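You operate a simulated robot arm through the tools that you are given. There is no shell and no other tool. Be economical: measure what you need, move in short steps, check, and stop when the job is done.

You are at the controls of a simulated robot arm. One attempt, no reset.

JOB
Leak-test the clamped valve and put it in the tray the display names.
Fine: shut the bleed, pump to 4 bar or more, press the green TEST button; bleed to 0.0 before you free the clamp.

Only the result counts: the job must be done as asked and must still hold three seconds after the hand-in. Knocking over, shifting, dropping, spilling or breaking anything else fails it.

ROBOT AND FRAMES
A 6-joint arm with a two-finger parallel gripper, fixed in place. Base frame: the origin is at the foot of the arm, x ahead of it, y to its left, z up; the work surface is at about z = 4. Units: mm, rad, N and s.
With the tool pointing down near the work surface it reaches from about 160 to 400 mm from the base axis. Its first joint turns from -1.152 to 1.152 rad. Payload 1.57 kg.
Tool frame: the origin (TCP) lies between the finger pads and is the grasp point; the fingertips stand 30 mm ahead of it; z points along the fingers, y is the line along which they close. Largest opening 80 mm; finger width 17, thickness 12; the body of the gripper, 40 by 82 mm, starts 80 mm behind the TCP.
Orientation is that of the tool frame in the base frame, as [roll, pitch, yaw] about the fixed x, y, z axes, in that order (R = Rz(yaw) Ry(pitch) Rx(roll)). With the fingers straight down and closing along the base's y, the tool's x points along the base's -x, its y along +y and its z along -z.

CONTROLS
- The arm moves only by the tool move_arm. Its argument "motion" is a list of rows, each a list of 7 numbers: the opening in per cent of the stroke, from 0 (shut) to 100 (fully open), then the shift along the tool's x, y, z in mm, then the turn, a rotation vector about the tool's x, y, z in rad. In form: [[jaw, x, y, z, rx, ry, rz], ...]. A call has 1 to 8 rows; each row is the pose to reach, as a shift and turn from the pose commanded when the call began, along the tool's axes at that moment. A row lasts 0.2 s, in which the tool goes at most 50 mm and 0.15 rad; a call with a longer step from one row to the next is refused whole, and so is a gripper value outside its range. Where a pose cannot be reached the arm comes as near as it can. A force on the tool above 40 N (or 10 N above the force at the start of the call, whichever is more), or a blocked arm, ends the call early, and 0.2 s more pass. The fingers move at their own pace (about 153 mm/s each) and stop on an object; they squeeze with about 28 N. The grip force told is the motor's: it shows also when the fingers shut on nothing. Time passes only in rows, and 0.2 s behind the last, so rows that repeat a pose let the fingers close. It gives the time, the measured TCP pose, the force on the tool (base axes), the opening and the grip force at its end, in the units of the frame above (readings bear some noise).
- Cameras (640 x 400 px; columns grow to the right, rows downward): "scene" is fixed at [35, -323.9, 414.2]; the picture's right is [0.92, -0.39, 0.00], its down [-0.27, -0.62, -0.74] and it looks along [0.29, 0.68, -0.67] (base axes); focal length 214 px, centre (320, 200). "wrist" rides on the gripper at [72, -7, -122] in the tool frame; the picture's right is [0.09, 1.00, 0.00], its down [-0.84, 0.08, -0.54] and it looks along [-0.54, 0.05, 0.84] (tool axes); focal length 238 px, centre (320, 200). There is no depth. A picture from a camera that has moved, and an enlarged one, comes with that camera's place and axes in the base frame and with its lens.
- get_image(camera): a new picture of that camera. No time passes.
- zoom(camera, box): a new picture of the part [left, top, right, bottom] of that camera's present view, enlarged. No time passes.
- hand_in(): hands the job in; it is judged then, once.

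Go step by step. Nothing tells you positions but the pictures and the camera data: compare them with the known pose of the tool, close in by small moves and look again before you grip or let go. The budget is 120 turns and 84 pictures, counting those below and the enlarged ones. Unless the task says otherwise, let go and move clear before handing in, and close with one line.

The tools are called after "Call:" by a JSON object that holds its "api" and its "payload". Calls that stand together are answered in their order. move_arm: Moves the arm, as the interface text tells. Its arguments: {"type":"object","properties":{"motion":{"type":"array","items":{"type":"array","items":{"type":"number"}}}},"required":["motion"]} The other tools are called the same way: get_image (camera) takes a picture; zoom (camera, box) takes an enlarged picture of a part of a camera's view; hand_in () hands the job in.

At the start:

```text
time_s: 0.0
ee_pos: [219.3, -67.5, 309.1]
ee_rot: [3.141, -0.001, -3.14]
force: [1.3, -0.4, -0.2]
width: 79.9
grip_force: 0.0
```

scene: 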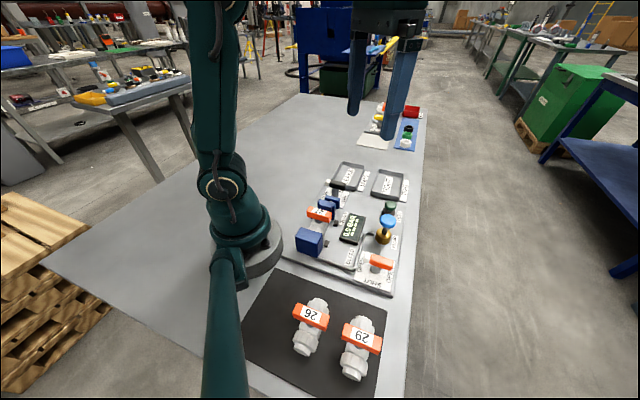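
wrist: 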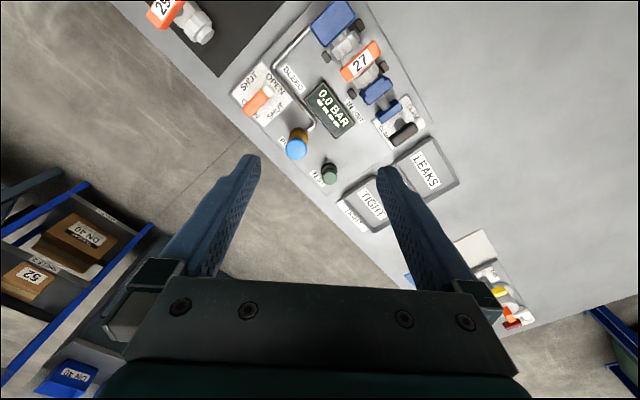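

I see a test rig with a clamped valve (27), a bleed lever, a blue pump knob, a green test button, a display and two trays (TIGHT, LEAKS). I'll zoom in for details.

Call:
{"api": "zoom", "payload": {"camera": "scene", "box": [270, 150, 430, 300]}}

Call:
{"api": "zoom", "payload": {"camera": "wrist", "box": [220, 0, 480, 240]}}

```text
2.67 times, centred on (350, 225) of scene
camera zoom: at [35.0, -323.9, 414.2], right [0.92, -0.39, 0.0], down [-0.27, -0.62, -0.74], along [0.29, 0.68, -0.67], focal length 572 px, centre (240, 133)
```

zoom: 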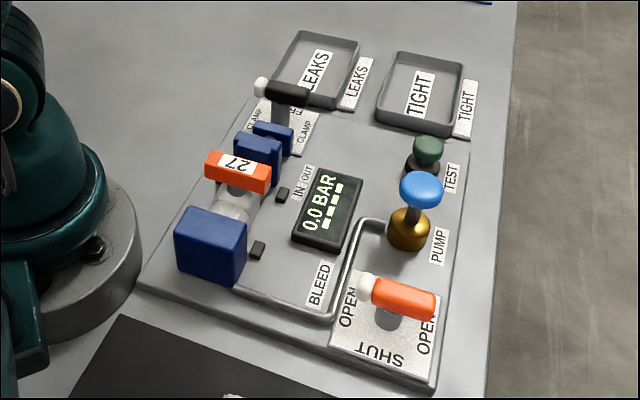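

```text
1.67 times, centred on (350, 120) of wrist
camera zoom: at [146.3, -74.4, 431.5], right [-0.09, 1.0, 0.0], down [0.84, 0.08, 0.54], along [0.54, 0.05, -0.84], focal length 397 px, centre (270, 333)
```

zoom: 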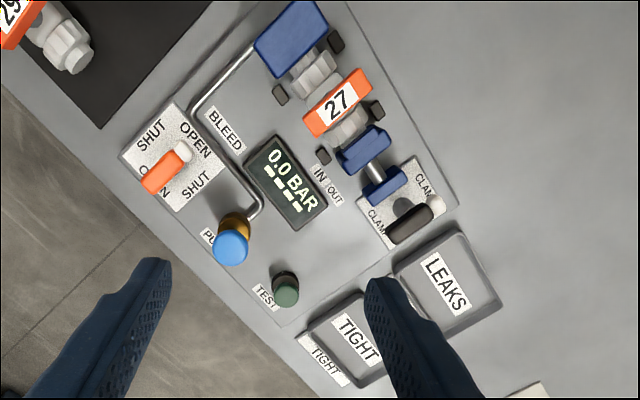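

Valve 27 sits in the clamp. The bleed lever appears to be OPEN, at about (225,-163,50). The pump is at about (281,-99,82), TEST at about (337,-41,53) and the clamp lever at about (247,67,66). I'll move above the bleed lever for a closer look.

Call:
{"api": "move_arm", "payload": {"motion": [[100, -1, -24, 36, 0, 0, 0], [100, -3, -48, 72, 0, 0, 0], [100, -4, -72, 108, 0, 0, 0], [100, -6, -95, 144, 0, 0, 0]]}}

Call:
{"api": "get_image", "payload": {"camera": "wrist"}}

Call:
{"api": "zoom", "payload": {"camera": "scene", "box": [340, 230, 410, 300]}}

```text
time_s: 1.0
ee_pos: [223.1, -161.1, 163.2]
ee_rot: [3.14, 0.0, 3.14]
force: [-0.2, 0.5, 0.3]
width: 79.9
grip_force: 0.1
```

```text
79 pictures are left
camera wrist: at [150.0, -168.7, 286.2], right [-0.09, 1.0, 0.0], down [0.84, 0.08, 0.54], along [0.54, 0.05, -0.84], focal length 238 px, centre (320, 200)
```

wrist: 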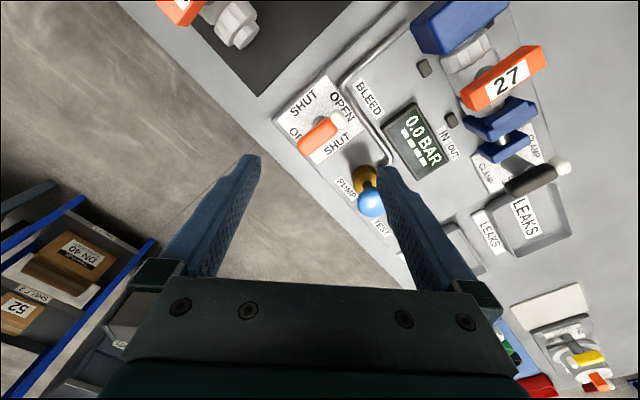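

```text
5.71 times, centred on (375, 265) of scene
camera zoom: at [35.0, -323.9, 414.2], right [0.92, -0.39, 0.0], down [-0.27, -0.62, -0.74], along [0.29, 0.68, -0.67], focal length 1226 px, centre (6, -171)
```

zoom: 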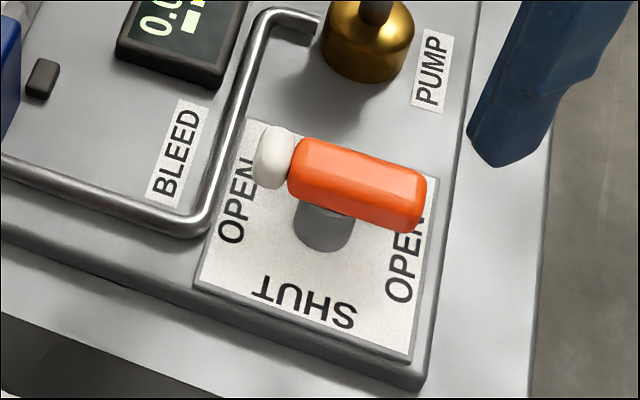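

The lever centre is about (225,-162,50), pointing along 135°, and it's on OPEN. I'll rotate the gripper so the jaws close across it, and descend partway.

Call:
{"api": "move_arm", "payload": {"motion": [[100, 0, 0, 8, 0, 0, 0.131], [100, 0, 0, 16, 0, 0, 0.262], [100, 0, 0, 24, 0, 0, 0.393], [100, 0, 0, 32, 0, 0, 0.524], [100, 0, 0, 40, 0, 0, 0.654], [100, 0, 0, 50, 0, 0, 0.785], [100, 0, 0, 50, 0, 0, 0.785]]}}

Call:
{"api": "get_image", "payload": {"camera": "wrist"}}

Call:
{"api": "zoom", "payload": {"camera": "scene", "box": [330, 200, 430, 300]}}

```text
time_s: 2.6
ee_pos: [224.0, -161.8, 114.4]
ee_rot: [-3.141, 0.001, 2.353]
force: [-0.1, 0.9, -0.8]
width: 79.9
grip_force: 0.2
```

```text
77 pictures are left
camera wrist: at [167.6, -116.8, 237.5], right [0.64, 0.77, 0.0], down [0.65, -0.54, 0.54], along [0.42, -0.35, -0.84], focal length 238 px, centre (320, 200)
```

wrist: 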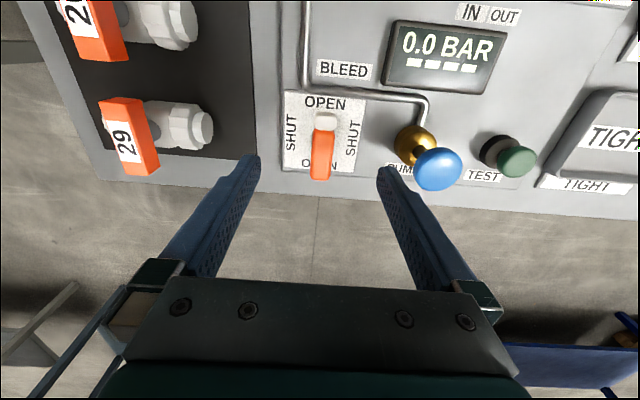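

```text
4.00 times, centred on (380, 250) of scene
camera zoom: at [35.0, -323.9, 414.2], right [0.92, -0.39, 0.0], down [-0.27, -0.62, -0.74], along [0.29, 0.68, -0.67], focal length 858 px, centre (80, 0)
```

zoom: 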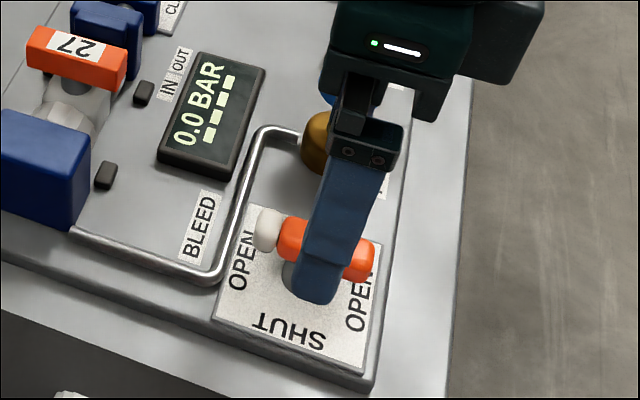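

The jaws straddle the lever. Descending and closing on it.

Call:
{"api": "move_arm", "payload": {"motion": [[100, 0, 0, 20, 0, 0, 0], [100, 0, 0, 38, 0, 0, 0], [100, 0, 0, 55, 0, 0, 0], [100, 0, 0, 55, 0, 0, 0], [30, 0, 0, 55, 0, 0, 0], [0, 0, 0, 55, 0, 0, 0], [0, 0, 0, 55, 0, 0, 0]]}}

Call:
{"api": "get_image", "payload": {"camera": "wrist"}}

Call:
{"api": "zoom", "payload": {"camera": "scene", "box": [330, 200, 430, 300]}}

```text
time_s: 4.2
ee_pos: [227.0, -162.8, 59.6]
ee_rot: [3.136, 0.0, 2.354]
force: [17.2, 20.5, -10.6]
width: 19.7
grip_force: 33.2
```

```text
75 pictures are left
camera wrist: at [169.7, -117.0, 183.3], right [0.64, 0.77, 0.0], down [0.64, -0.54, 0.54], along [0.42, -0.35, -0.84], focal length 238 px, centre (320, 200)
```

wrist: 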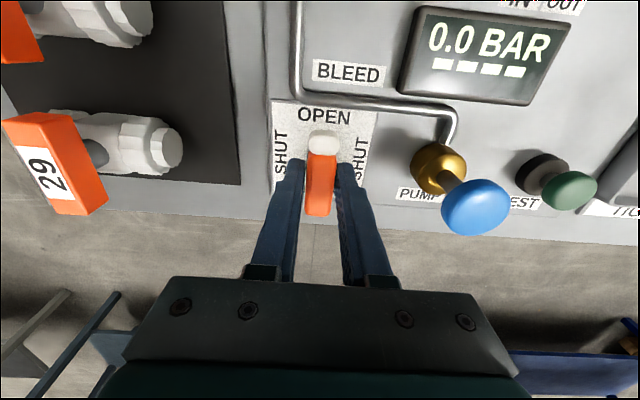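

```text
4.00 times, centred on (380, 250) of scene
camera zoom: at [35.0, -323.9, 414.2], right [0.92, -0.39, 0.0], down [-0.27, -0.62, -0.74], along [0.29, 0.68, -0.67], focal length 858 px, centre (80, 0)
```

zoom: 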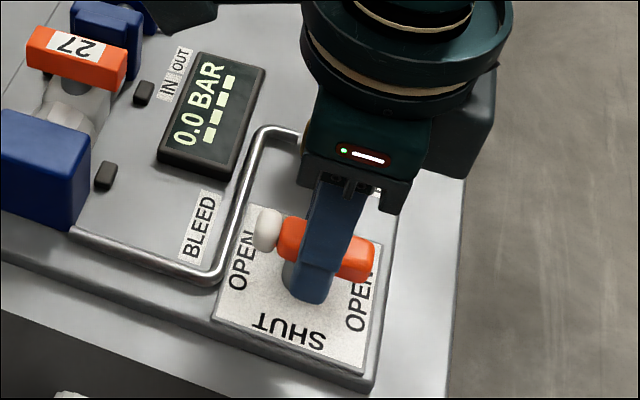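

The lever is gripped with a slight side load. I'll centre a little and turn a small first bit to test the direction.

Call:
{"api": "move_arm", "payload": {"motion": [[0, 0, 2, 0, 0, 0, 0], [0, 0, 3, 0, 0, 0, -0.1], [0, 0, 3, 0, 0, 0, -0.2], [0, 0, 3, 0, 0, 0, -0.3]]}}

Call:
{"api": "get_image", "payload": {"camera": "wrist"}}

```text
time_s: 5.4
ee_pos: [225.3, -161.1, 60.1]
ee_rot: [-3.139, -0.006, 2.652]
force: [-3.4, -1.5, 3.8]
width: 23.2
grip_force: 35.8
stopped in row 4: the force on the tool passed its limit (the readings are from after the stop); the commanded pose is now the measured one
```

```text
73 pictures are left
camera wrist: at [159.0, -134.0, 183.3], right [0.39, 0.92, 0.0], down [0.78, -0.33, 0.54], along [0.49, -0.21, -0.84], focal length 238 px, centre (320, 200)
```

wrist: 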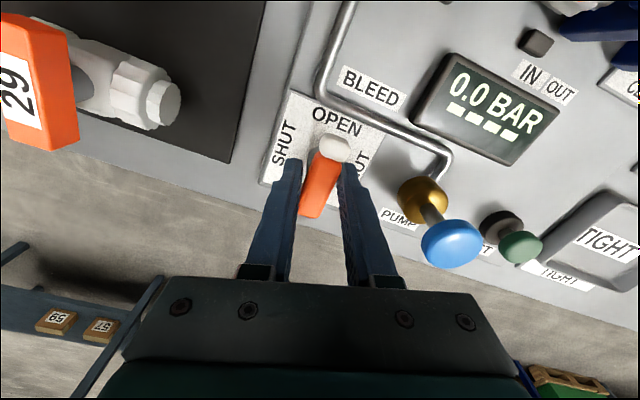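

The lever stayed put when turned that way, so it's probably at a stop. I'll go back and try the other direction.

Call:
{"api": "move_arm", "payload": {"motion": [[0, 0, 0, 0, 0, 0, 0.1], [0, 0, 0, 0, 0, 0, 0.2], [0, 0, 0, 0, 0, 0, 0.3], [0, 0, 0, 0, 0, 0, 0.4], [0, 0, 0, 0, 0, 0, 0.5], [0, 0, 0, 0, 0, 0, 0.6]]}}

Call:
{"api": "get_image", "payload": {"camera": "wrist"}}

```text
time_s: 6.8
ee_pos: [225.1, -161.6, 58.4]
ee_rot: [-3.13, -0.005, 2.055]
force: [-20.4, -12.0, 6.0]
width: 20.0
grip_force: 33.6
```

```text
72 pictures are left
camera wrist: at [186.6, -101.5, 183.0], right [0.84, 0.54, -0.01], down [0.46, -0.7, 0.54], along [0.29, -0.45, -0.84], focal length 238 px, centre (320, 200)
```

wrist: 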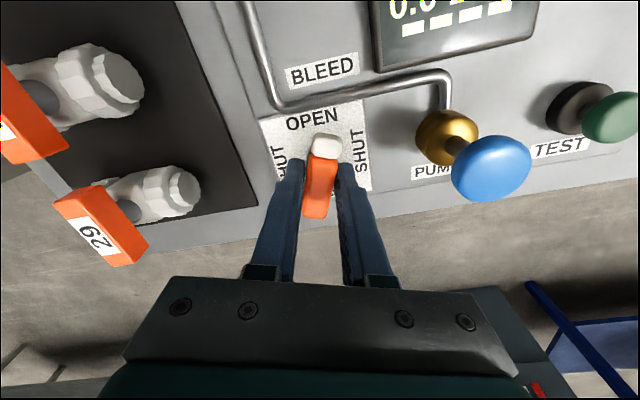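

The lever turns this way (clockwise). Continuing.

Call:
{"api": "move_arm", "payload": {"motion": [[0, 0, -1.5, 0, 0, 0, 0.1], [0, 0, -1.5, 0, 0, 0, 0.22], [0, 0, -1.5, 0, 0, 0, 0.34], [0, 0, -1.5, 0, 0, 0, 0.46], [0, 0, -1.5, 0, 0, 0, 0.58], [0, 0, -1.5, 0, 0, 0, 0.7]]}}

Call:
{"api": "get_image", "payload": {"camera": "wrist"}}

```text
time_s: 8.2
ee_pos: [224.7, -162.2, 60.0]
ee_rot: [-3.133, 0.001, 1.353]
force: [-11.4, -10.0, -14.9]
width: 19.4
grip_force: 33.5
```

```text
71 pictures are left
camera wrist: at [233.4, -90.6, 182.6], right [0.99, -0.12, -0.01], down [-0.1, -0.83, 0.54], along [-0.07, -0.54, -0.84], focal length 238 px, centre (320, 200)
```

wrist: 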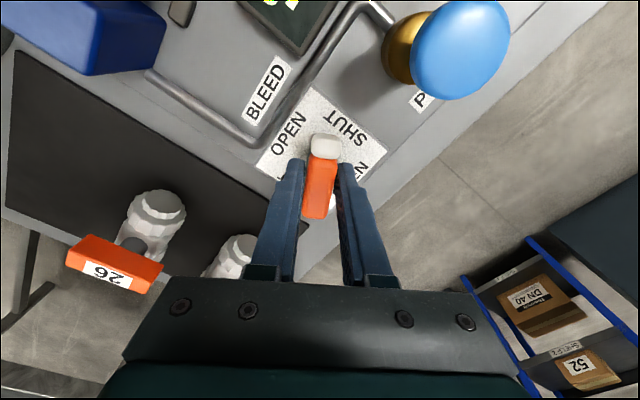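

About 57° turned so far; finishing to SHUT.

Call:
{"api": "move_arm", "payload": {"motion": [[0, -1, 0, 0, 0, 0, 0.12], [0, -1, 0, 0, 0, 0, 0.24], [0, -1, 0, 0, 0, 0, 0.36], [0, -1, 0, 0, 0, 0, 0.48], [0, -1, 0, 0, 0, 0, 0.57], [0, -1, 0, 0, 0, 0, 0.6]]}}

Call:
{"api": "get_image", "payload": {"camera": "wrist"}}

```text
time_s: 9.6
ee_pos: [223.2, -162.9, 58.9]
ee_rot: [-3.13, 0.009, 0.754]
force: [-12.8, 23.7, 14.5]
width: 19.9
grip_force: 33.8
```

```text
70 pictures are left
camera wrist: at [271.4, -109.0, 182.1], right [0.75, -0.66, -0.01], down [-0.55, -0.63, 0.55], along [-0.37, -0.4, -0.84], focal length 238 px, centre (320, 200)
```

wrist: 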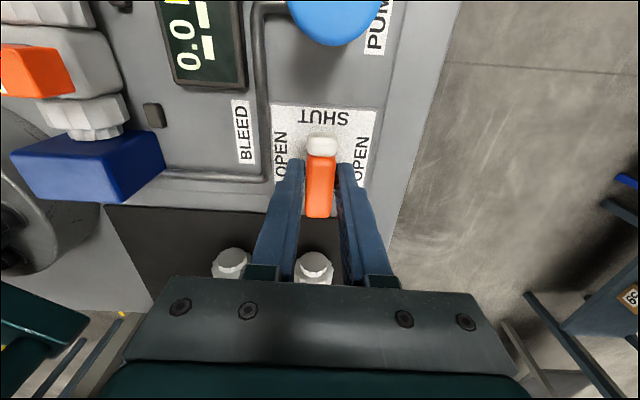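

The bleed points at SHUT. I'm releasing it, rising, and moving over the pump with the fingers closed.

Call:
{"api": "move_arm", "payload": {"motion": [[60, 0, 0, 0, 0, 0, 0], [60, 0, 0, 0, 0, 0, 0], [60, 0, 0, -40, 0, 0, 0], [60, 0, 0, -80, 0, 0, 0], [0, 0, 0, -90, 0, 0, 0], [0, 0, 0, -90, 0, 0, 0]]}}

Call:
{"api": "get_image", "payload": {"camera": "wrist"}}

Call:
{"api": "zoom", "payload": {"camera": "scene", "box": [330, 180, 430, 300]}}

```text
time_s: 11.0
ee_pos: [224.0, -165.7, 151.4]
ee_rot: [-3.137, 0.006, 0.755]
force: [-0.3, 0.2, -0.1]
width: 0.0
grip_force: 21.1
```

```text
69 pictures are left
camera wrist: at [273.1, -111.1, 273.4], right [0.75, -0.66, -0.01], down [-0.55, -0.63, 0.55], along [-0.36, -0.41, -0.84], focal length 238 px, centre (320, 200)
```

wrist: 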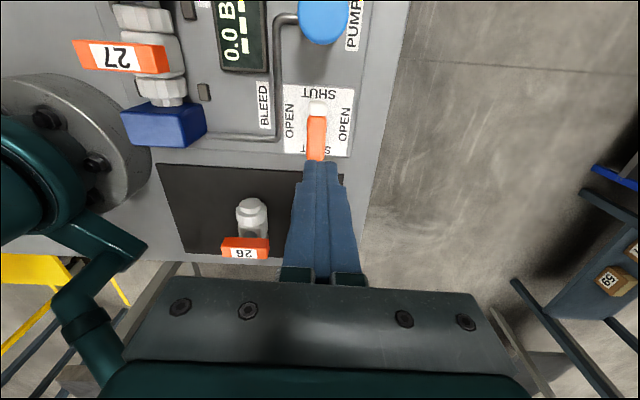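

```text
3.33 times, centred on (380, 240) of scene
camera zoom: at [35.0, -323.9, 414.2], right [0.92, -0.39, 0.0], down [-0.27, -0.62, -0.74], along [0.29, 0.68, -0.67], focal length 715 px, centre (120, 67)
```

zoom: 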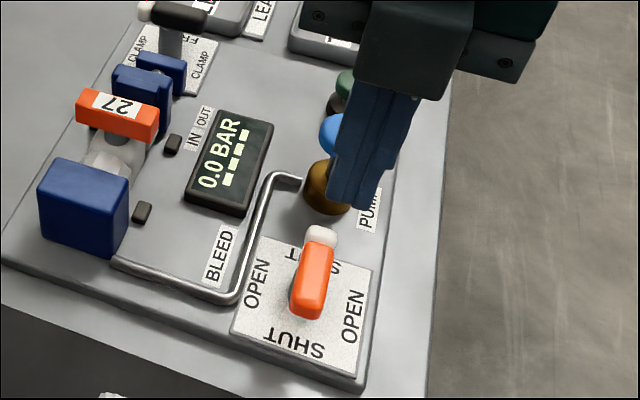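

The bleed is shut. Moving over the pump while turning the wrist back.

Call:
{"api": "move_arm", "payload": {"motion": [[0, 11, -1, 0, 0, 0, -0.14], [0, 22, -2, 0, 0, 0, -0.28], [0, 33, -3, 0, 0, 0, -0.42], [0, 44, -5, 0, 0, 0, -0.56], [0, 55, -6, 0, 0, 0, -0.7], [0, 66, -7, 0, 0, 0, -0.84], [0, 77, -8, 0, 0, 0, -0.98], [0, 87, -9.5, 0, 0, 0, -1.12]]}}

Call:
{"api": "get_image", "payload": {"camera": "wrist"}}

Call:
{"api": "zoom", "payload": {"camera": "scene", "box": [330, 160, 430, 260]}}

```text
time_s: 12.8
ee_pos: [280.0, -97.0, 148.6]
ee_rot: [-3.135, -0.002, 1.878]
force: [0.1, -0.4, -0.4]
width: 0.0
grip_force: 21.5
```

```text
67 pictures are left
camera wrist: at [252.9, -30.6, 271.9], right [0.92, 0.39, -0.01], down [0.33, -0.77, 0.54], along [0.2, -0.5, -0.84], focal length 238 px, centre (320, 200)
```

wrist: 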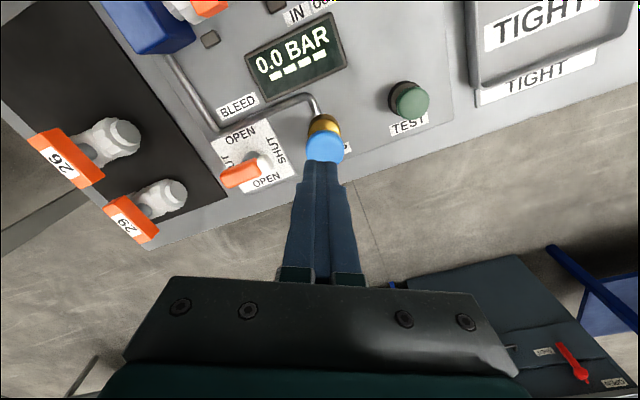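

```text
4.00 times, centred on (380, 210) of scene
camera zoom: at [35.0, -323.9, 414.2], right [0.92, -0.39, 0.0], down [-0.27, -0.62, -0.74], along [0.29, 0.68, -0.67], focal length 858 px, centre (80, 160)
```

zoom: 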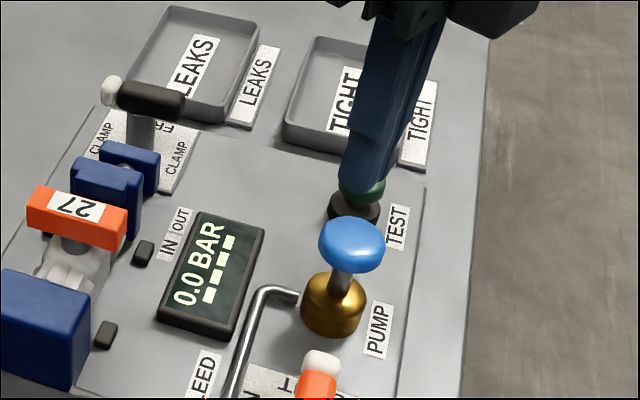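

The knob is nearly under the tips at about (284,-97,80). Descending to touch and press.

Call:
{"api": "move_arm", "payload": {"motion": [[0, -2, 3, 15, 0, 0, 0], [0, -2, 3, 28, 0, 0, 0], [0, -2, 3, 36, 0, 0, 0], [0, -2, 3, 44, 0, 0, 0], [0, -2, 3, 52, 0, 0, 0]]}}

Call:
{"api": "zoom", "payload": {"camera": "scene", "box": [330, 160, 430, 260]}}

```text
time_s: 14.0
ee_pos: [284.2, -97.5, 97.8]
ee_rot: [-3.134, -0.002, 1.876]
force: [1.1, 1.6, 3.1]
width: 0.0
grip_force: 21.8
```

```text
4.00 times, centred on (380, 210) of scene
camera zoom: at [35.0, -323.9, 414.2], right [0.92, -0.39, 0.0], down [-0.27, -0.62, -0.74], along [0.29, 0.68, -0.67], focal length 858 px, centre (80, 160)
```

zoom: 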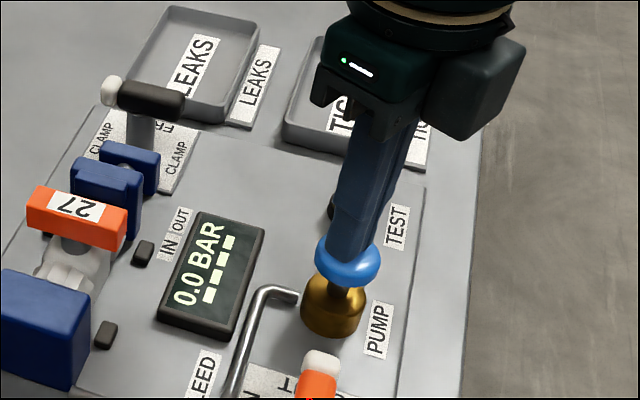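

Contact made, and the knob is going down easily. Pressing further for a full stroke.

Call:
{"api": "move_arm", "payload": {"motion": [[0, 0, 0, 5, 0, 0, 0], [0, 0, 0, 9, 0, 0, 0], [0, 0, 0, 13, 0, 0, 0], [0, 0, 0, 0, 0, 0, 0], [0, 0, 0, -15, 0, 0, 0], [0, 0, 0, -22, 0, 0, 0], [0, 0, 0, -22, 0, 0, 0]]}}

Call:
{"api": "zoom", "payload": {"camera": "scene", "box": [330, 160, 430, 260]}}

```text
time_s: 14.7
ee_pos: [284.9, -99.1, 90.1]
ee_rot: [-3.134, -0.001, 1.876]
force: [-7.4, 4.8, 26.2]
width: 0.0
grip_force: 21.1
stopped in row 3: the force on the tool passed its limit (the readings are from after the stop); the commanded pose is now the measured one
```

```text
4.00 times, centred on (380, 210) of scene
camera zoom: at [34.9, -323.9, 414.2], right [0.92, -0.39, 0.0], down [-0.27, -0.62, -0.74], along [0.29, 0.68, -0.67], focal length 858 px, centre (80, 160)
```

zoom: 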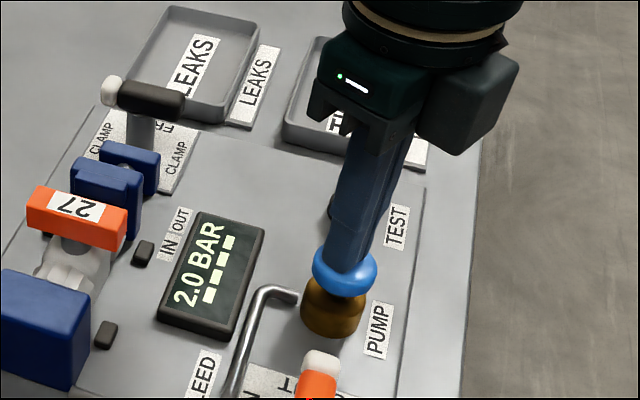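

One stroke gave 2.0 bar. Doing two more.

Call:
{"api": "move_arm", "payload": {"motion": [[0, 0, 0, -14, 0, 0, 0], [0, 0, 0, -28, 0, 0, 0], [0, 0, 0, -28, 0, 0, 0], [0, 0, 0, -15, 0, 0, 0], [0, 0, 0, -6, 0, 0, 0], [0, 0, 0, 0, 0, 0, 0], [0, 0, 0, 0, 0, 0, 0]]}}

Call:
{"api": "zoom", "payload": {"camera": "scene", "box": [330, 160, 430, 260]}}

Call:
{"api": "move_arm", "payload": {"motion": [[0, 0, 0, -14, 0, 0, 0], [0, 0, 0, -28, 0, 0, 0], [0, 0, 0, -28, 0, 0, 0], [0, 0, 0, -15, 0, 0, 0], [0, 0, 0, -6, 0, 0, 0], [0, 0, 0, 0, 0, 0, 0], [0, 0, 0, 0, 0, 0, 0]]}}

Call:
{"api": "zoom", "payload": {"camera": "scene", "box": [330, 160, 430, 260]}}

```text
time_s: 16.3
ee_pos: [284.6, -99.0, 90.8]
ee_rot: [-3.139, 0.004, 1.877]
force: [2.2, 1.3, 30.5]
width: 0.0
grip_force: 21.5
```

```text
4.00 times, centred on (380, 210) of scene
camera zoom: at [34.9, -323.9, 414.3], right [0.92, -0.39, 0.0], down [-0.27, -0.62, -0.74], along [0.29, 0.68, -0.67], focal length 858 px, centre (80, 160)
```

zoom: 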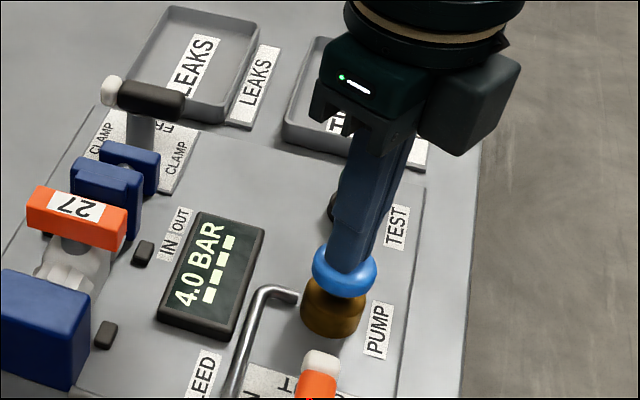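

```text
time_s: 17.9
ee_pos: [285.5, -97.2, 89.6]
ee_rot: [-3.14, 0.001, 1.876]
force: [7.9, 8.4, 29.8]
width: 0.2
grip_force: 21.6
```

```text
4.00 times, centred on (380, 210) of scene
camera zoom: at [34.9, -323.9, 414.3], right [0.92, -0.39, 0.0], down [-0.27, -0.62, -0.74], along [0.29, 0.68, -0.67], focal length 858 px, centre (80, 160)
```

zoom: 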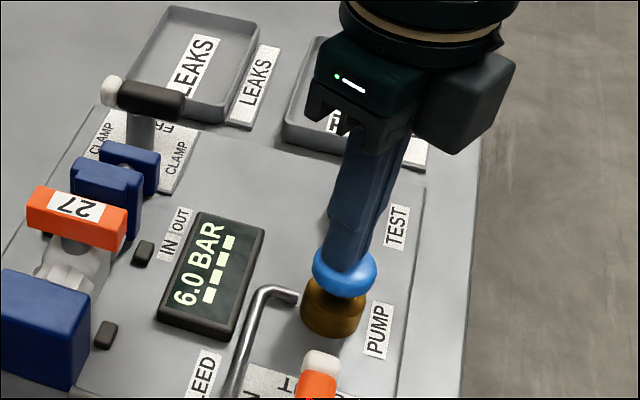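

Pressure is 6.0 bar. Moving above the TEST button.

Call:
{"api": "move_arm", "payload": {"motion": [[0, 0, 0, -25, 0, 0, 0], [0, 0, 0, -42, 0, 0, 0], [0, 13, 22, -42, 0, 0, 0], [0, 26, 45, -42, 0, 0, 0], [0, 39.6, 67, -42, 0, 0, 0], [0, 39.6, 67, -42, 0, 0, 0]]}}

Call:
{"api": "get_image", "payload": {"camera": "wrist"}}

Call:
{"api": "zoom", "payload": {"camera": "scene", "box": [330, 140, 430, 240]}}

```text
time_s: 19.3
ee_pos: [336.5, -40.6, 129.1]
ee_rot: [-3.133, -0.001, 1.876]
force: [-0.3, -0.8, 0.0]
width: 0.0
grip_force: 21.5
```

```text
61 pictures are left
camera wrist: at [309.1, 26.5, 252.1], right [0.92, 0.39, -0.01], down [0.33, -0.77, 0.54], along [0.2, -0.5, -0.84], focal length 238 px, centre (320, 200)
```

wrist: 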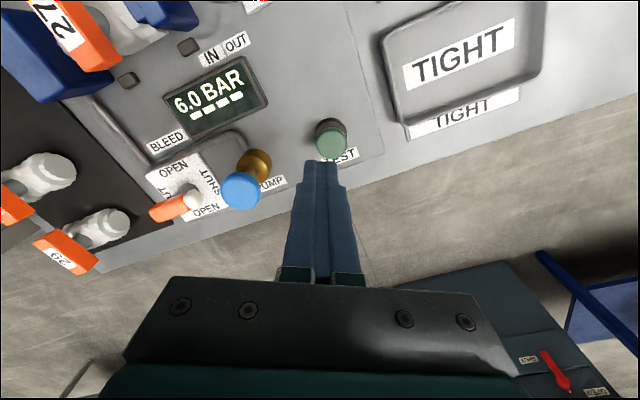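

```text
4.00 times, centred on (380, 190) of scene
camera zoom: at [35.0, -323.9, 414.2], right [0.92, -0.39, 0.0], down [-0.27, -0.62, -0.74], along [0.29, 0.68, -0.67], focal length 858 px, centre (80, 240)
```

zoom: 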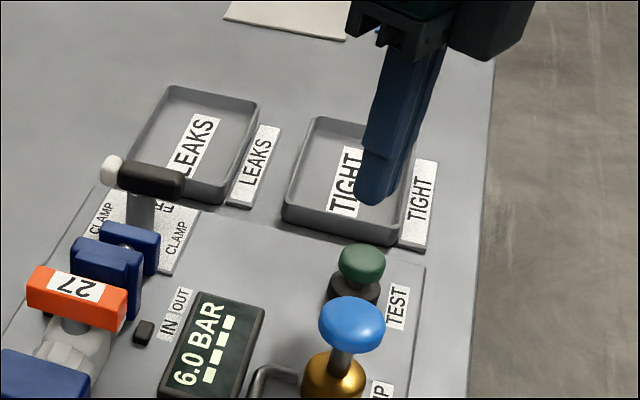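

The button is about (341,-38,53). Shifting a little and pressing.

Call:
{"api": "move_arm", "payload": {"motion": [[0, 1, 5.5, 15, 0, 0, 0], [0, 1, 5.5, 30, 0, 0, 0], [0, 1, 5.5, 38, 0, 0, 0], [0, 1, 5.5, 44, 0, 0, 0], [0, 1, 5.5, 48, 0, 0, 0], [0, 1, 5.5, 52, 0, 0, 0]]}}

Call:
{"api": "zoom", "payload": {"camera": "scene", "box": [330, 160, 430, 260]}}

```text
time_s: 20.7
ee_pos: [340.6, -36.6, 76.3]
ee_rot: [-3.134, 0.0, 1.878]
force: [-0.9, -1.0, 1.3]
width: 0.4
grip_force: 21.6
```

```text
4.00 times, centred on (380, 210) of scene
camera zoom: at [35.0, -323.9, 414.2], right [0.92, -0.39, 0.0], down [-0.27, -0.62, -0.74], along [0.29, 0.68, -0.67], focal length 858 px, centre (80, 160)
```

zoom: 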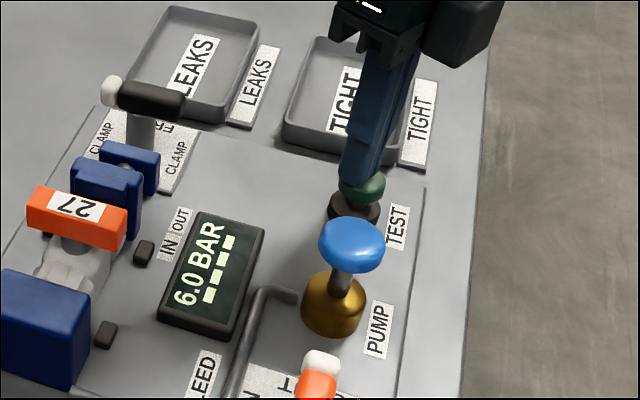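

Call:
{"api": "zoom", "payload": {"camera": "wrist", "box": [260, 80, 400, 200]}}

Call:
{"api": "zoom", "payload": {"camera": "scene", "box": [355, 185, 405, 225]}}

```text
3.33 times, centred on (330, 140) of wrist
camera zoom: at [313.8, 29.7, 200.0], right [0.92, 0.39, -0.01], down [0.33, -0.77, 0.54], along [0.2, -0.5, -0.84], focal length 794 px, centre (287, 400)
```

zoom: 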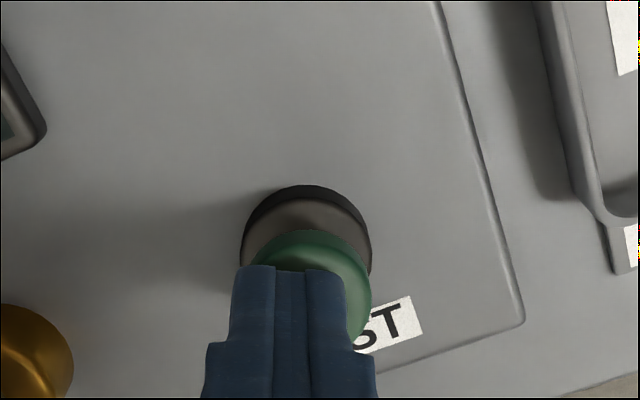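

```text
10.00 times, centred on (380, 205) of scene
camera zoom: at [35.0, -323.9, 414.2], right [0.92, -0.39, 0.0], down [-0.27, -0.62, -0.74], along [0.29, 0.68, -0.67], focal length 2145 px, centre (-280, 150)
```

zoom: 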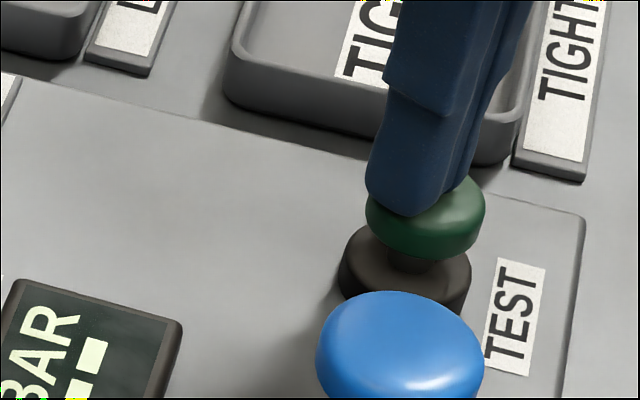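

The tips are just touching, slightly left of centre. I'll lift, shift 4 mm and press.

Call:
{"api": "move_arm", "payload": {"motion": [[0, 0, 2, -4, 0, 0, 0], [0, 0, 4, -4, 0, 0, 0], [0, 0, 4, 1, 0, 0, 0], [0, 0, 4, 5, 0, 0, 0], [0, 0, 4, 8, 0, 0, 0], [0, 0, 4, 11, 0, 0, 0]]}}

Call:
{"api": "zoom", "payload": {"camera": "scene", "box": [330, 160, 430, 260]}}

```text
time_s: 22.1
ee_pos: [345.1, -36.4, 68.6]
ee_rot: [-3.135, 0.0, 1.877]
force: [-8.6, 7.8, 35.9]
width: 0.1
grip_force: 21.5
```

```text
4.00 times, centred on (380, 210) of scene
camera zoom: at [34.9, -323.9, 414.2], right [0.92, -0.39, 0.0], down [-0.27, -0.62, -0.74], along [0.29, 0.68, -0.67], focal length 858 px, centre (80, 160)
```

zoom: 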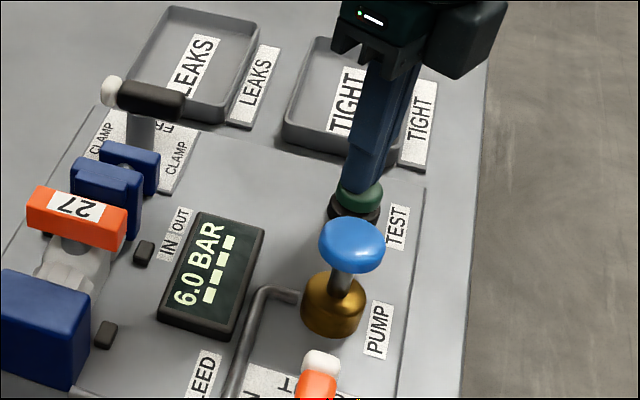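

The button is pressed, with 36 N on it. I'll hold briefly, release and read the display.

Call:
{"api": "move_arm", "payload": {"motion": [[0, 0, 0, 0, 0, 0, 0], [0, 0, 0, -15, 0, 0, 0], [0, 0, 0, -40, 0, 0, 0], [0, 0, 0, -70, 0, 0, 0], [0, 0, 0, -70, 0, 0, 0], [0, 0, 0, -70, 0, 0, 0]]}}

Call:
{"api": "get_image", "payload": {"camera": "wrist"}}

Call:
{"api": "zoom", "payload": {"camera": "scene", "box": [300, 140, 400, 240]}}

```text
time_s: 23.5
ee_pos: [344.7, -35.8, 138.6]
ee_rot: [-3.135, -0.001, 1.876]
force: [-1.0, -0.6, -0.6]
width: 0.1
grip_force: 21.1
```

```text
55 pictures are left
camera wrist: at [318.1, 31.8, 261.0], right [0.92, 0.39, -0.01], down [0.33, -0.77, 0.54], along [0.2, -0.5, -0.84], focal length 238 px, centre (320, 200)
```

wrist: 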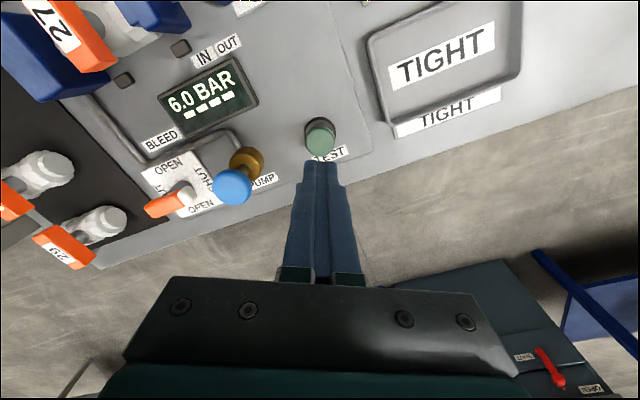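

```text
4.00 times, centred on (350, 190) of scene
camera zoom: at [35.0, -323.9, 414.2], right [0.92, -0.39, 0.0], down [-0.27, -0.62, -0.74], along [0.29, 0.68, -0.67], focal length 858 px, centre (200, 240)
```

zoom: 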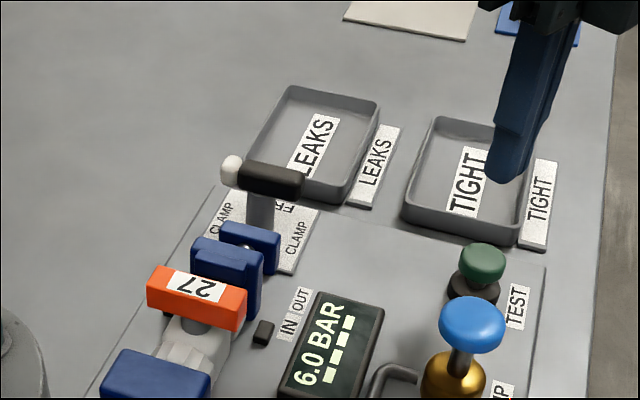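

The display still shows dashes; I'll wait a moment in case the test runs on a timer.

Call:
{"api": "move_arm", "payload": {"motion": [[0, 0, 0, 0, 0, 0, 0], [0, 0, 0, 0, 0, 0, 0], [0, 0, 0, 0, 0, 0, 0], [0, 0, 0, 0, 0, 0, 0], [0, 0, 0, 0, 0, 0, 0], [0, 0, 0, 0, 0, 0, 0], [0, 0, 0, 0, 0, 0, 0], [0, 0, 0, 0, 0, 0, 0]]}}

Call:
{"api": "zoom", "payload": {"camera": "wrist", "box": [130, 40, 350, 200]}}

```text
time_s: 25.3
ee_pos: [346.0, -35.5, 138.0]
ee_rot: [-3.134, 0.0, 1.877]
force: [0.6, 0.0, -0.2]
width: 0.0
grip_force: 21.3
```

```text
2.50 times, centred on (240, 120) of wrist
camera zoom: at [318.1, 31.8, 260.9], right [0.92, 0.39, -0.01], down [0.33, -0.77, 0.54], along [0.2, -0.5, -0.84], focal length 596 px, centre (520, 400)
```

zoom: 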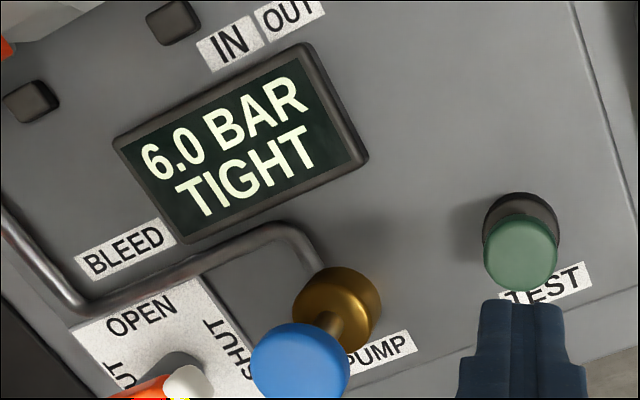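

The verdict is TIGHT. Next I go back to the bleed lever to open it.

Call:
{"api": "move_arm", "payload": {"motion": [[0, -10, -19, -8, 0, 0, 0.139], [0, -21, -38, -8, 0, 0, 0.278], [0, -31, -58, -8, 0, 0, 0.417], [0, -42, -77, -8, 0, 0, 0.555], [0, -52, -96, -8, 0, 0, 0.694], [0, -63, -115, -8, 0, 0, 0.833], [30, -73, -135, -8, 0, 0, 0.972], [60, -84, -154, -8, 0, 0, 1.1]]}}

Call:
{"api": "get_image", "payload": {"camera": "wrist"}}

```text
time_s: 27.1
ee_pos: [222.8, -163.2, 144.2]
ee_rot: [-3.139, 0.006, 0.775]
force: [-0.1, -0.8, 0.3]
width: 47.9
grip_force: 0.1
```

```text
52 pictures are left
camera wrist: at [269.6, -108.2, 267.8], right [0.76, -0.65, 0.0], down [-0.54, -0.64, 0.55], along [-0.36, -0.41, -0.84], focal length 238 px, centre (320, 200)
```

wrist: 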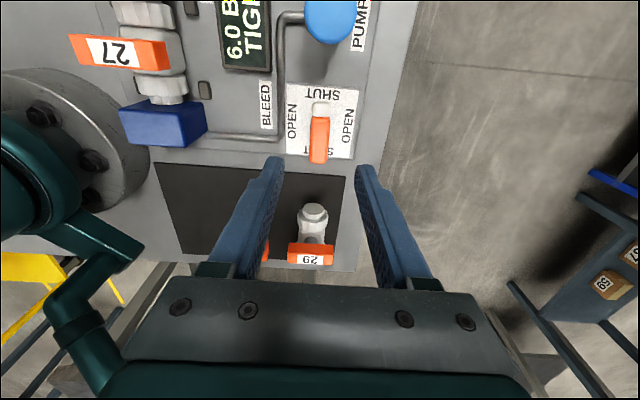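

Aligned with the lever; descending and gripping.

Call:
{"api": "move_arm", "payload": {"motion": [[60, -1, 0, 30, 0, 0, 0], [60, -1, 0, 60, 0, 0, 0], [60, -1, 0, 75, 0, 0, 0], [60, -1, 0, 84, 0, 0, 0], [60, -1, 0, 84, 0, 0, 0], [0, -1, 0, 84, 0, 0, 0], [0, -1, 0, 84, 0, 0, 0], [0, -1, 0, 84, 0, 0, 0]]}}

Call:
{"api": "move_arm", "payload": {"motion": [[0, 0, 0, 0, 0, 0, -0.12], [0, 0, 0, 0, 0, 0, -0.24], [0, 0, 0, 0, 0, 0, -0.36], [0, 0, 0, 0, 0, 0, -0.48], [0, 0, 0, 0, 0, 0, -0.6], [0, 0, 0, 0, 0, 0, -0.72], [0, 0, 0, 0, 0, 0, -0.8]]}}

Call:
{"api": "get_image", "payload": {"camera": "wrist"}}

```text
time_s: 28.9
ee_pos: [220.0, -163.7, 61.4]
ee_rot: [-3.139, 0.008, 0.776]
force: [9.9, -13.0, -22.3]
width: 19.6
grip_force: 33.4
```

```text
time_s: 30.5
ee_pos: [224.7, -164.4, 62.5]
ee_rot: [-3.14, 0.006, 1.579]
force: [11.5, -20.1, -15.4]
width: 19.3
grip_force: 33.9
```

```text
51 pictures are left
camera wrist: at [216.3, -92.3, 185.1], right [0.99, 0.1, 0.0], down [0.09, -0.83, 0.55], along [0.05, -0.54, -0.84], focal length 238 px, centre (320, 200)
```

wrist: 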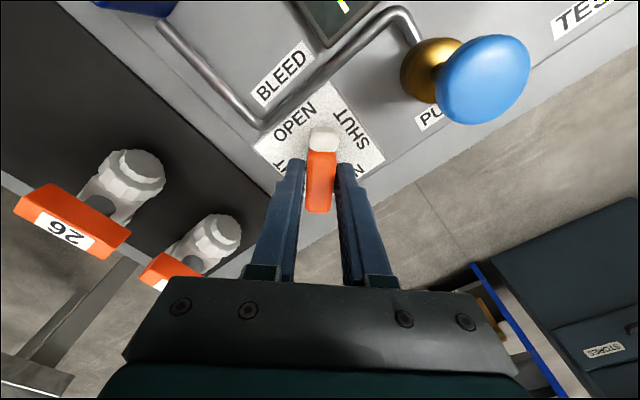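

It follows; continuing to OPEN.

Call:
{"api": "move_arm", "payload": {"motion": [[0, -1, 1, 1, 0, 0, -0.12], [0, -1, 1, 1, 0, 0, -0.24], [0, -1, 1, 1, 0, 0, -0.36], [0, -1, 1, 1, 0, 0, -0.48], [0, -1, 1, 1, 0, 0, -0.6], [0, -1, 1, 1, 0, 0, -0.7], [0, -1, 1, 1, 0, 0, -0.78]]}}

Call:
{"api": "get_image", "payload": {"camera": "wrist"}}

```text
time_s: 31.7
ee_pos: [225.9, -164.3, 61.6]
ee_rot: [3.141, 0.002, 2.144]
force: [1.5, 3.9, 3.5]
width: 19.6
grip_force: 33.8
stopped in row 5: the force on the tool passed its limit (the readings are from after the stop); the commanded pose is now the measured one
```

```text
50 pictures are left
camera wrist: at [180.7, -107.1, 184.3], right [0.79, 0.62, 0.0], down [0.52, -0.66, 0.54], along [0.34, -0.43, -0.84], focal length 238 px, centre (320, 200)
```

wrist: 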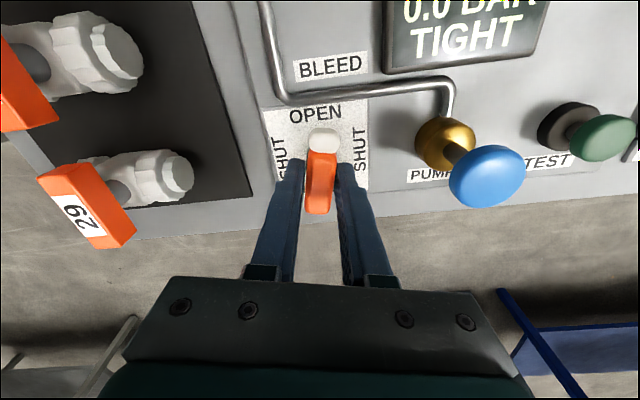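

It reads 0.0 BAR already; I'll finish the last bit toward OPEN, then release and rise.

Call:
{"api": "move_arm", "payload": {"motion": [[0, 0, 0, 0, 0, 0, -0.1], [0, 0, 0, 0, 0, 0, -0.2]]}}

Call:
{"api": "move_arm", "payload": {"motion": [[60, 0, 0, 0, 0, 0, 0], [60, 0, 0, 0, 0, 0, 0], [60, 0, 0, -45, 0, 0, 0], [60, 0, 0, -90, 0, 0, 0], [60, 0, 0, -110, 0, 0, 0]]}}

Call:
{"api": "get_image", "payload": {"camera": "wrist"}}

Call:
{"api": "zoom", "payload": {"camera": "scene", "box": [300, 150, 400, 250]}}

```text
time_s: 32.3
ee_pos: [227.0, -164.2, 60.9]
ee_rot: [3.136, 0.005, 2.344]
force: [16.1, 17.6, -11.2]
width: 19.8
grip_force: 33.0
```

```text
time_s: 33.5
ee_pos: [225.2, -166.8, 172.5]
ee_rot: [3.141, 0.002, 2.347]
force: [-0.2, 1.0, -0.2]
width: 48.0
grip_force: 0.1
```

```text
49 pictures are left
camera wrist: at [169.7, -119.3, 295.2], right [0.65, 0.76, 0.0], down [0.64, -0.54, 0.54], along [0.41, -0.35, -0.84], focal length 238 px, centre (320, 200)
```

wrist: 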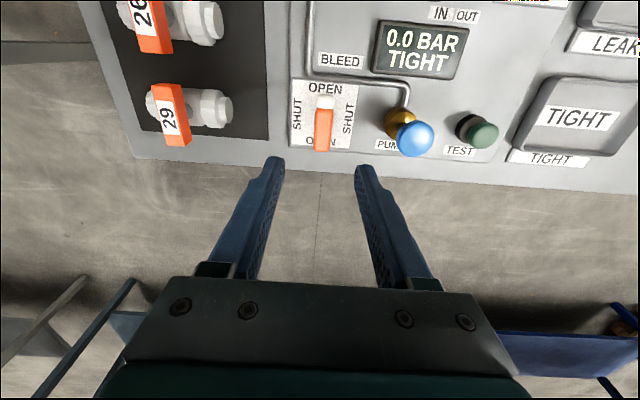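

```text
4.00 times, centred on (350, 200) of scene
camera zoom: at [35.0, -323.9, 414.2], right [0.92, -0.39, 0.0], down [-0.27, -0.62, -0.74], along [0.29, 0.68, -0.67], focal length 858 px, centre (200, 200)
```

zoom: 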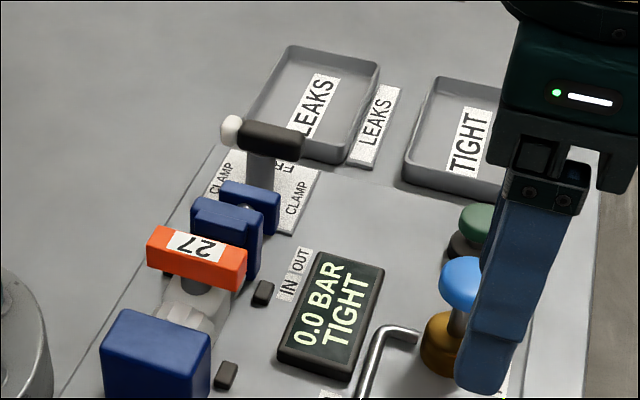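

The verdict is latched, TIGHT with 0.0 bar. Next is the clamp lever at about (247,67,66); moving above it at the same yaw.

Call:
{"api": "move_arm", "payload": {"motion": [[60, 25, 30, 0, 0, 0, 0], [60, 51, 60, 0, 0, 0, 0], [60, 76, 90, 0, 0, 0, 0], [60, 101, 120, 0, 0, 0, 0], [60, 127, 150, 0, 0, 0, 0], [50, 152, 179.5, 0, 0, 0, 0], [50, 152, 179.5, 10, 0, 0, 0]]}}

Call:
{"api": "get_image", "payload": {"camera": "wrist"}}

Call:
{"api": "zoom", "payload": {"camera": "scene", "box": [280, 150, 380, 250]}}

```text
time_s: 35.1
ee_pos: [248.1, 71.8, 161.2]
ee_rot: [-3.141, 0.0, 2.347]
force: [-0.2, -0.6, -0.6]
width: 40.0
grip_force: 0.0
```

```text
47 pictures are left
camera wrist: at [192.0, 117.8, 282.6], right [0.65, 0.76, 0.0], down [0.64, -0.54, 0.54], along [0.41, -0.35, -0.84], focal length 238 px, centre (320, 200)
```

wrist: 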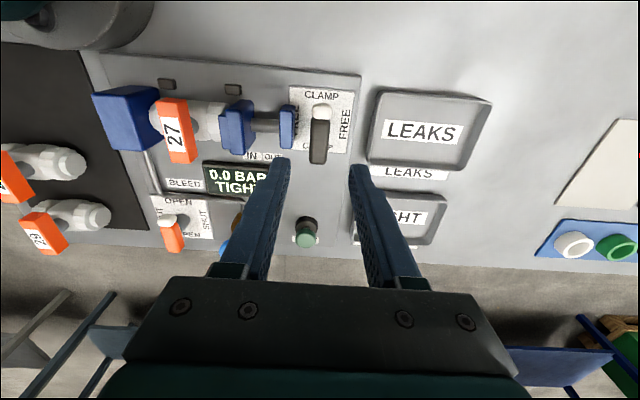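

```text
4.00 times, centred on (330, 200) of scene
camera zoom: at [35.0, -323.9, 414.2], right [0.92, -0.39, 0.0], down [-0.27, -0.62, -0.74], along [0.29, 0.68, -0.67], focal length 858 px, centre (280, 200)
```

zoom: 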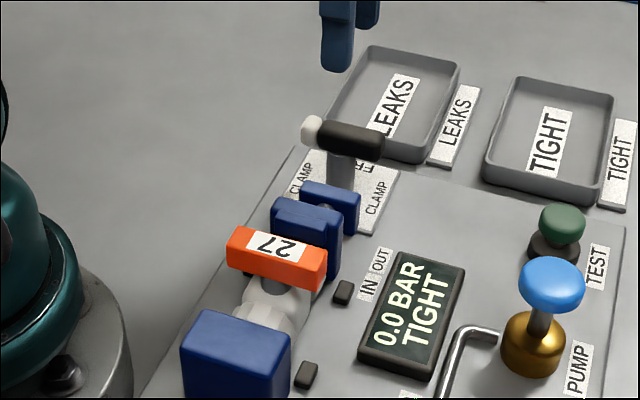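

The lever is centred under the jaws, about z=63. I'll descend to z≈78 so the tips stay above the blue clamp slider, and grip.

Call:
{"api": "move_arm", "payload": {"motion": [[48, 0, -1, 30, 0, 0, 0], [48, 0, -1, 55, 0, 0, 0], [48, 0, -1, 72, 0, 0, 0], [48, 0, -1, 82, 0, 0, 0], [48, 0, -1, 82, 0, 0, 0], [0, 0, -1, 82, 0, 0, 0], [0, 0, -1, 82, 0, 0, 0]]}}

Call:
{"api": "get_image", "payload": {"camera": "wrist"}}

Call:
{"api": "zoom", "payload": {"camera": "scene", "box": [280, 150, 380, 250]}}

```text
time_s: 36.7
ee_pos: [247.8, 69.8, 77.6]
ee_rot: [-3.141, -0.001, 2.345]
force: [9.5, 8.3, -20.1]
width: 19.5
grip_force: 33.7
```

```text
45 pictures are left
camera wrist: at [191.5, 117.2, 199.9], right [0.65, 0.76, 0.0], down [0.64, -0.54, 0.54], along [0.42, -0.35, -0.84], focal length 238 px, centre (320, 200)
```

wrist: 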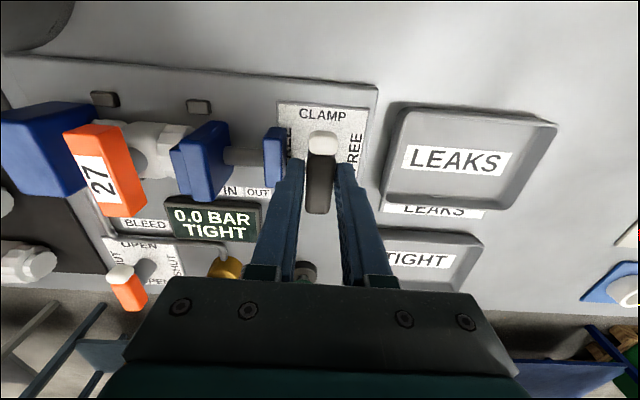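

```text
4.00 times, centred on (330, 200) of scene
camera zoom: at [35.1, -323.9, 414.2], right [0.92, -0.39, 0.0], down [-0.27, -0.62, -0.74], along [0.29, 0.68, -0.67], focal length 858 px, centre (280, 200)
```

zoom: 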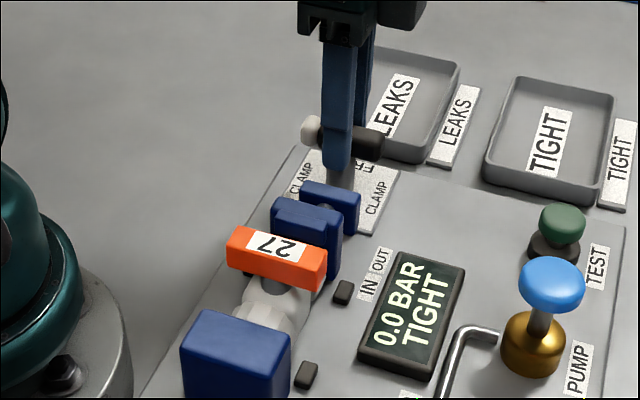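

Gripped. Testing clockwise first.

Call:
{"api": "move_arm", "payload": {"motion": [[0, 0, 0, 0, 0, 0, 0.1], [0, 0, 0, 0, 0, 0, 0.2], [0, 0, 0, 0, 0, 0, 0.3]]}}

Call:
{"api": "get_image", "payload": {"camera": "wrist"}}

```text
time_s: 37.5
ee_pos: [246.5, 70.5, 78.7]
ee_rot: [3.138, 0.001, 2.045]
force: [10.0, 19.4, -28.7]
width: 19.6
grip_force: 33.6
```

```text
43 pictures are left
camera wrist: at [207.4, 131.0, 201.1], right [0.84, 0.54, 0.0], down [0.45, -0.71, 0.54], along [0.29, -0.46, -0.84], focal length 238 px, centre (320, 200)
```

wrist: 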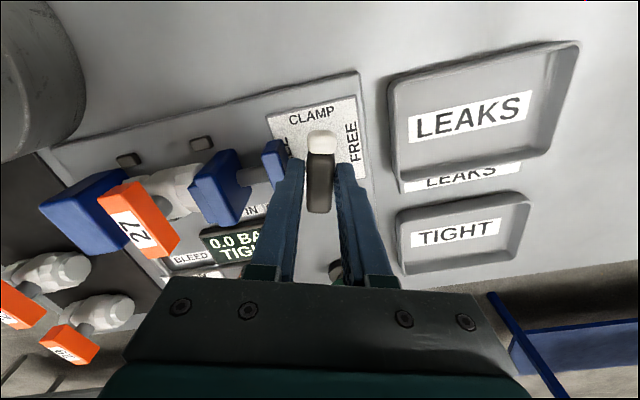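

It turns clockwise. Continuing to FREE.

Call:
{"api": "move_arm", "payload": {"motion": [[0, 0, 1, 1.5, 0, 0, 0.12], [0, 0, 1, 1.5, 0, 0, 0.24], [0, 0, 1, 1.5, 0, 0, 0.36], [0, 0, 1, 1.5, 0, 0, 0.48], [0, 0, 1, 1.5, 0, 0, 0.6], [0, 0, 1, 1.5, 0, 0, 0.7]]}}

Call:
{"api": "get_image", "payload": {"camera": "wrist"}}

```text
time_s: 38.9
ee_pos: [246.2, 70.2, 78.1]
ee_rot: [-3.139, 0.005, 1.343]
force: [-20.5, 4.9, 26.3]
width: 19.8
grip_force: 33.5
```

```text
42 pictures are left
camera wrist: at [256.2, 141.6, 199.8], right [0.99, -0.14, 0.0], down [-0.11, -0.83, 0.55], along [-0.08, -0.54, -0.84], focal length 238 px, centre (320, 200)
```

wrist: 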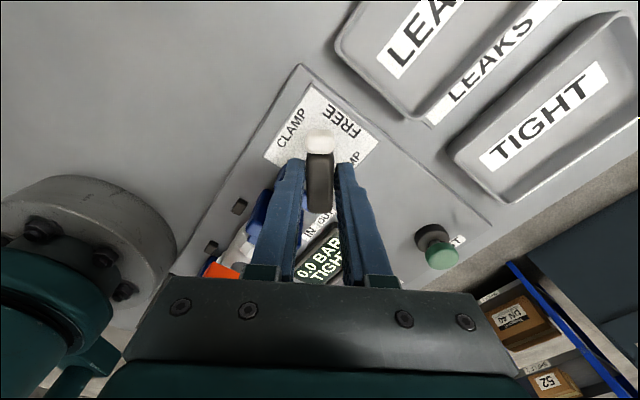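

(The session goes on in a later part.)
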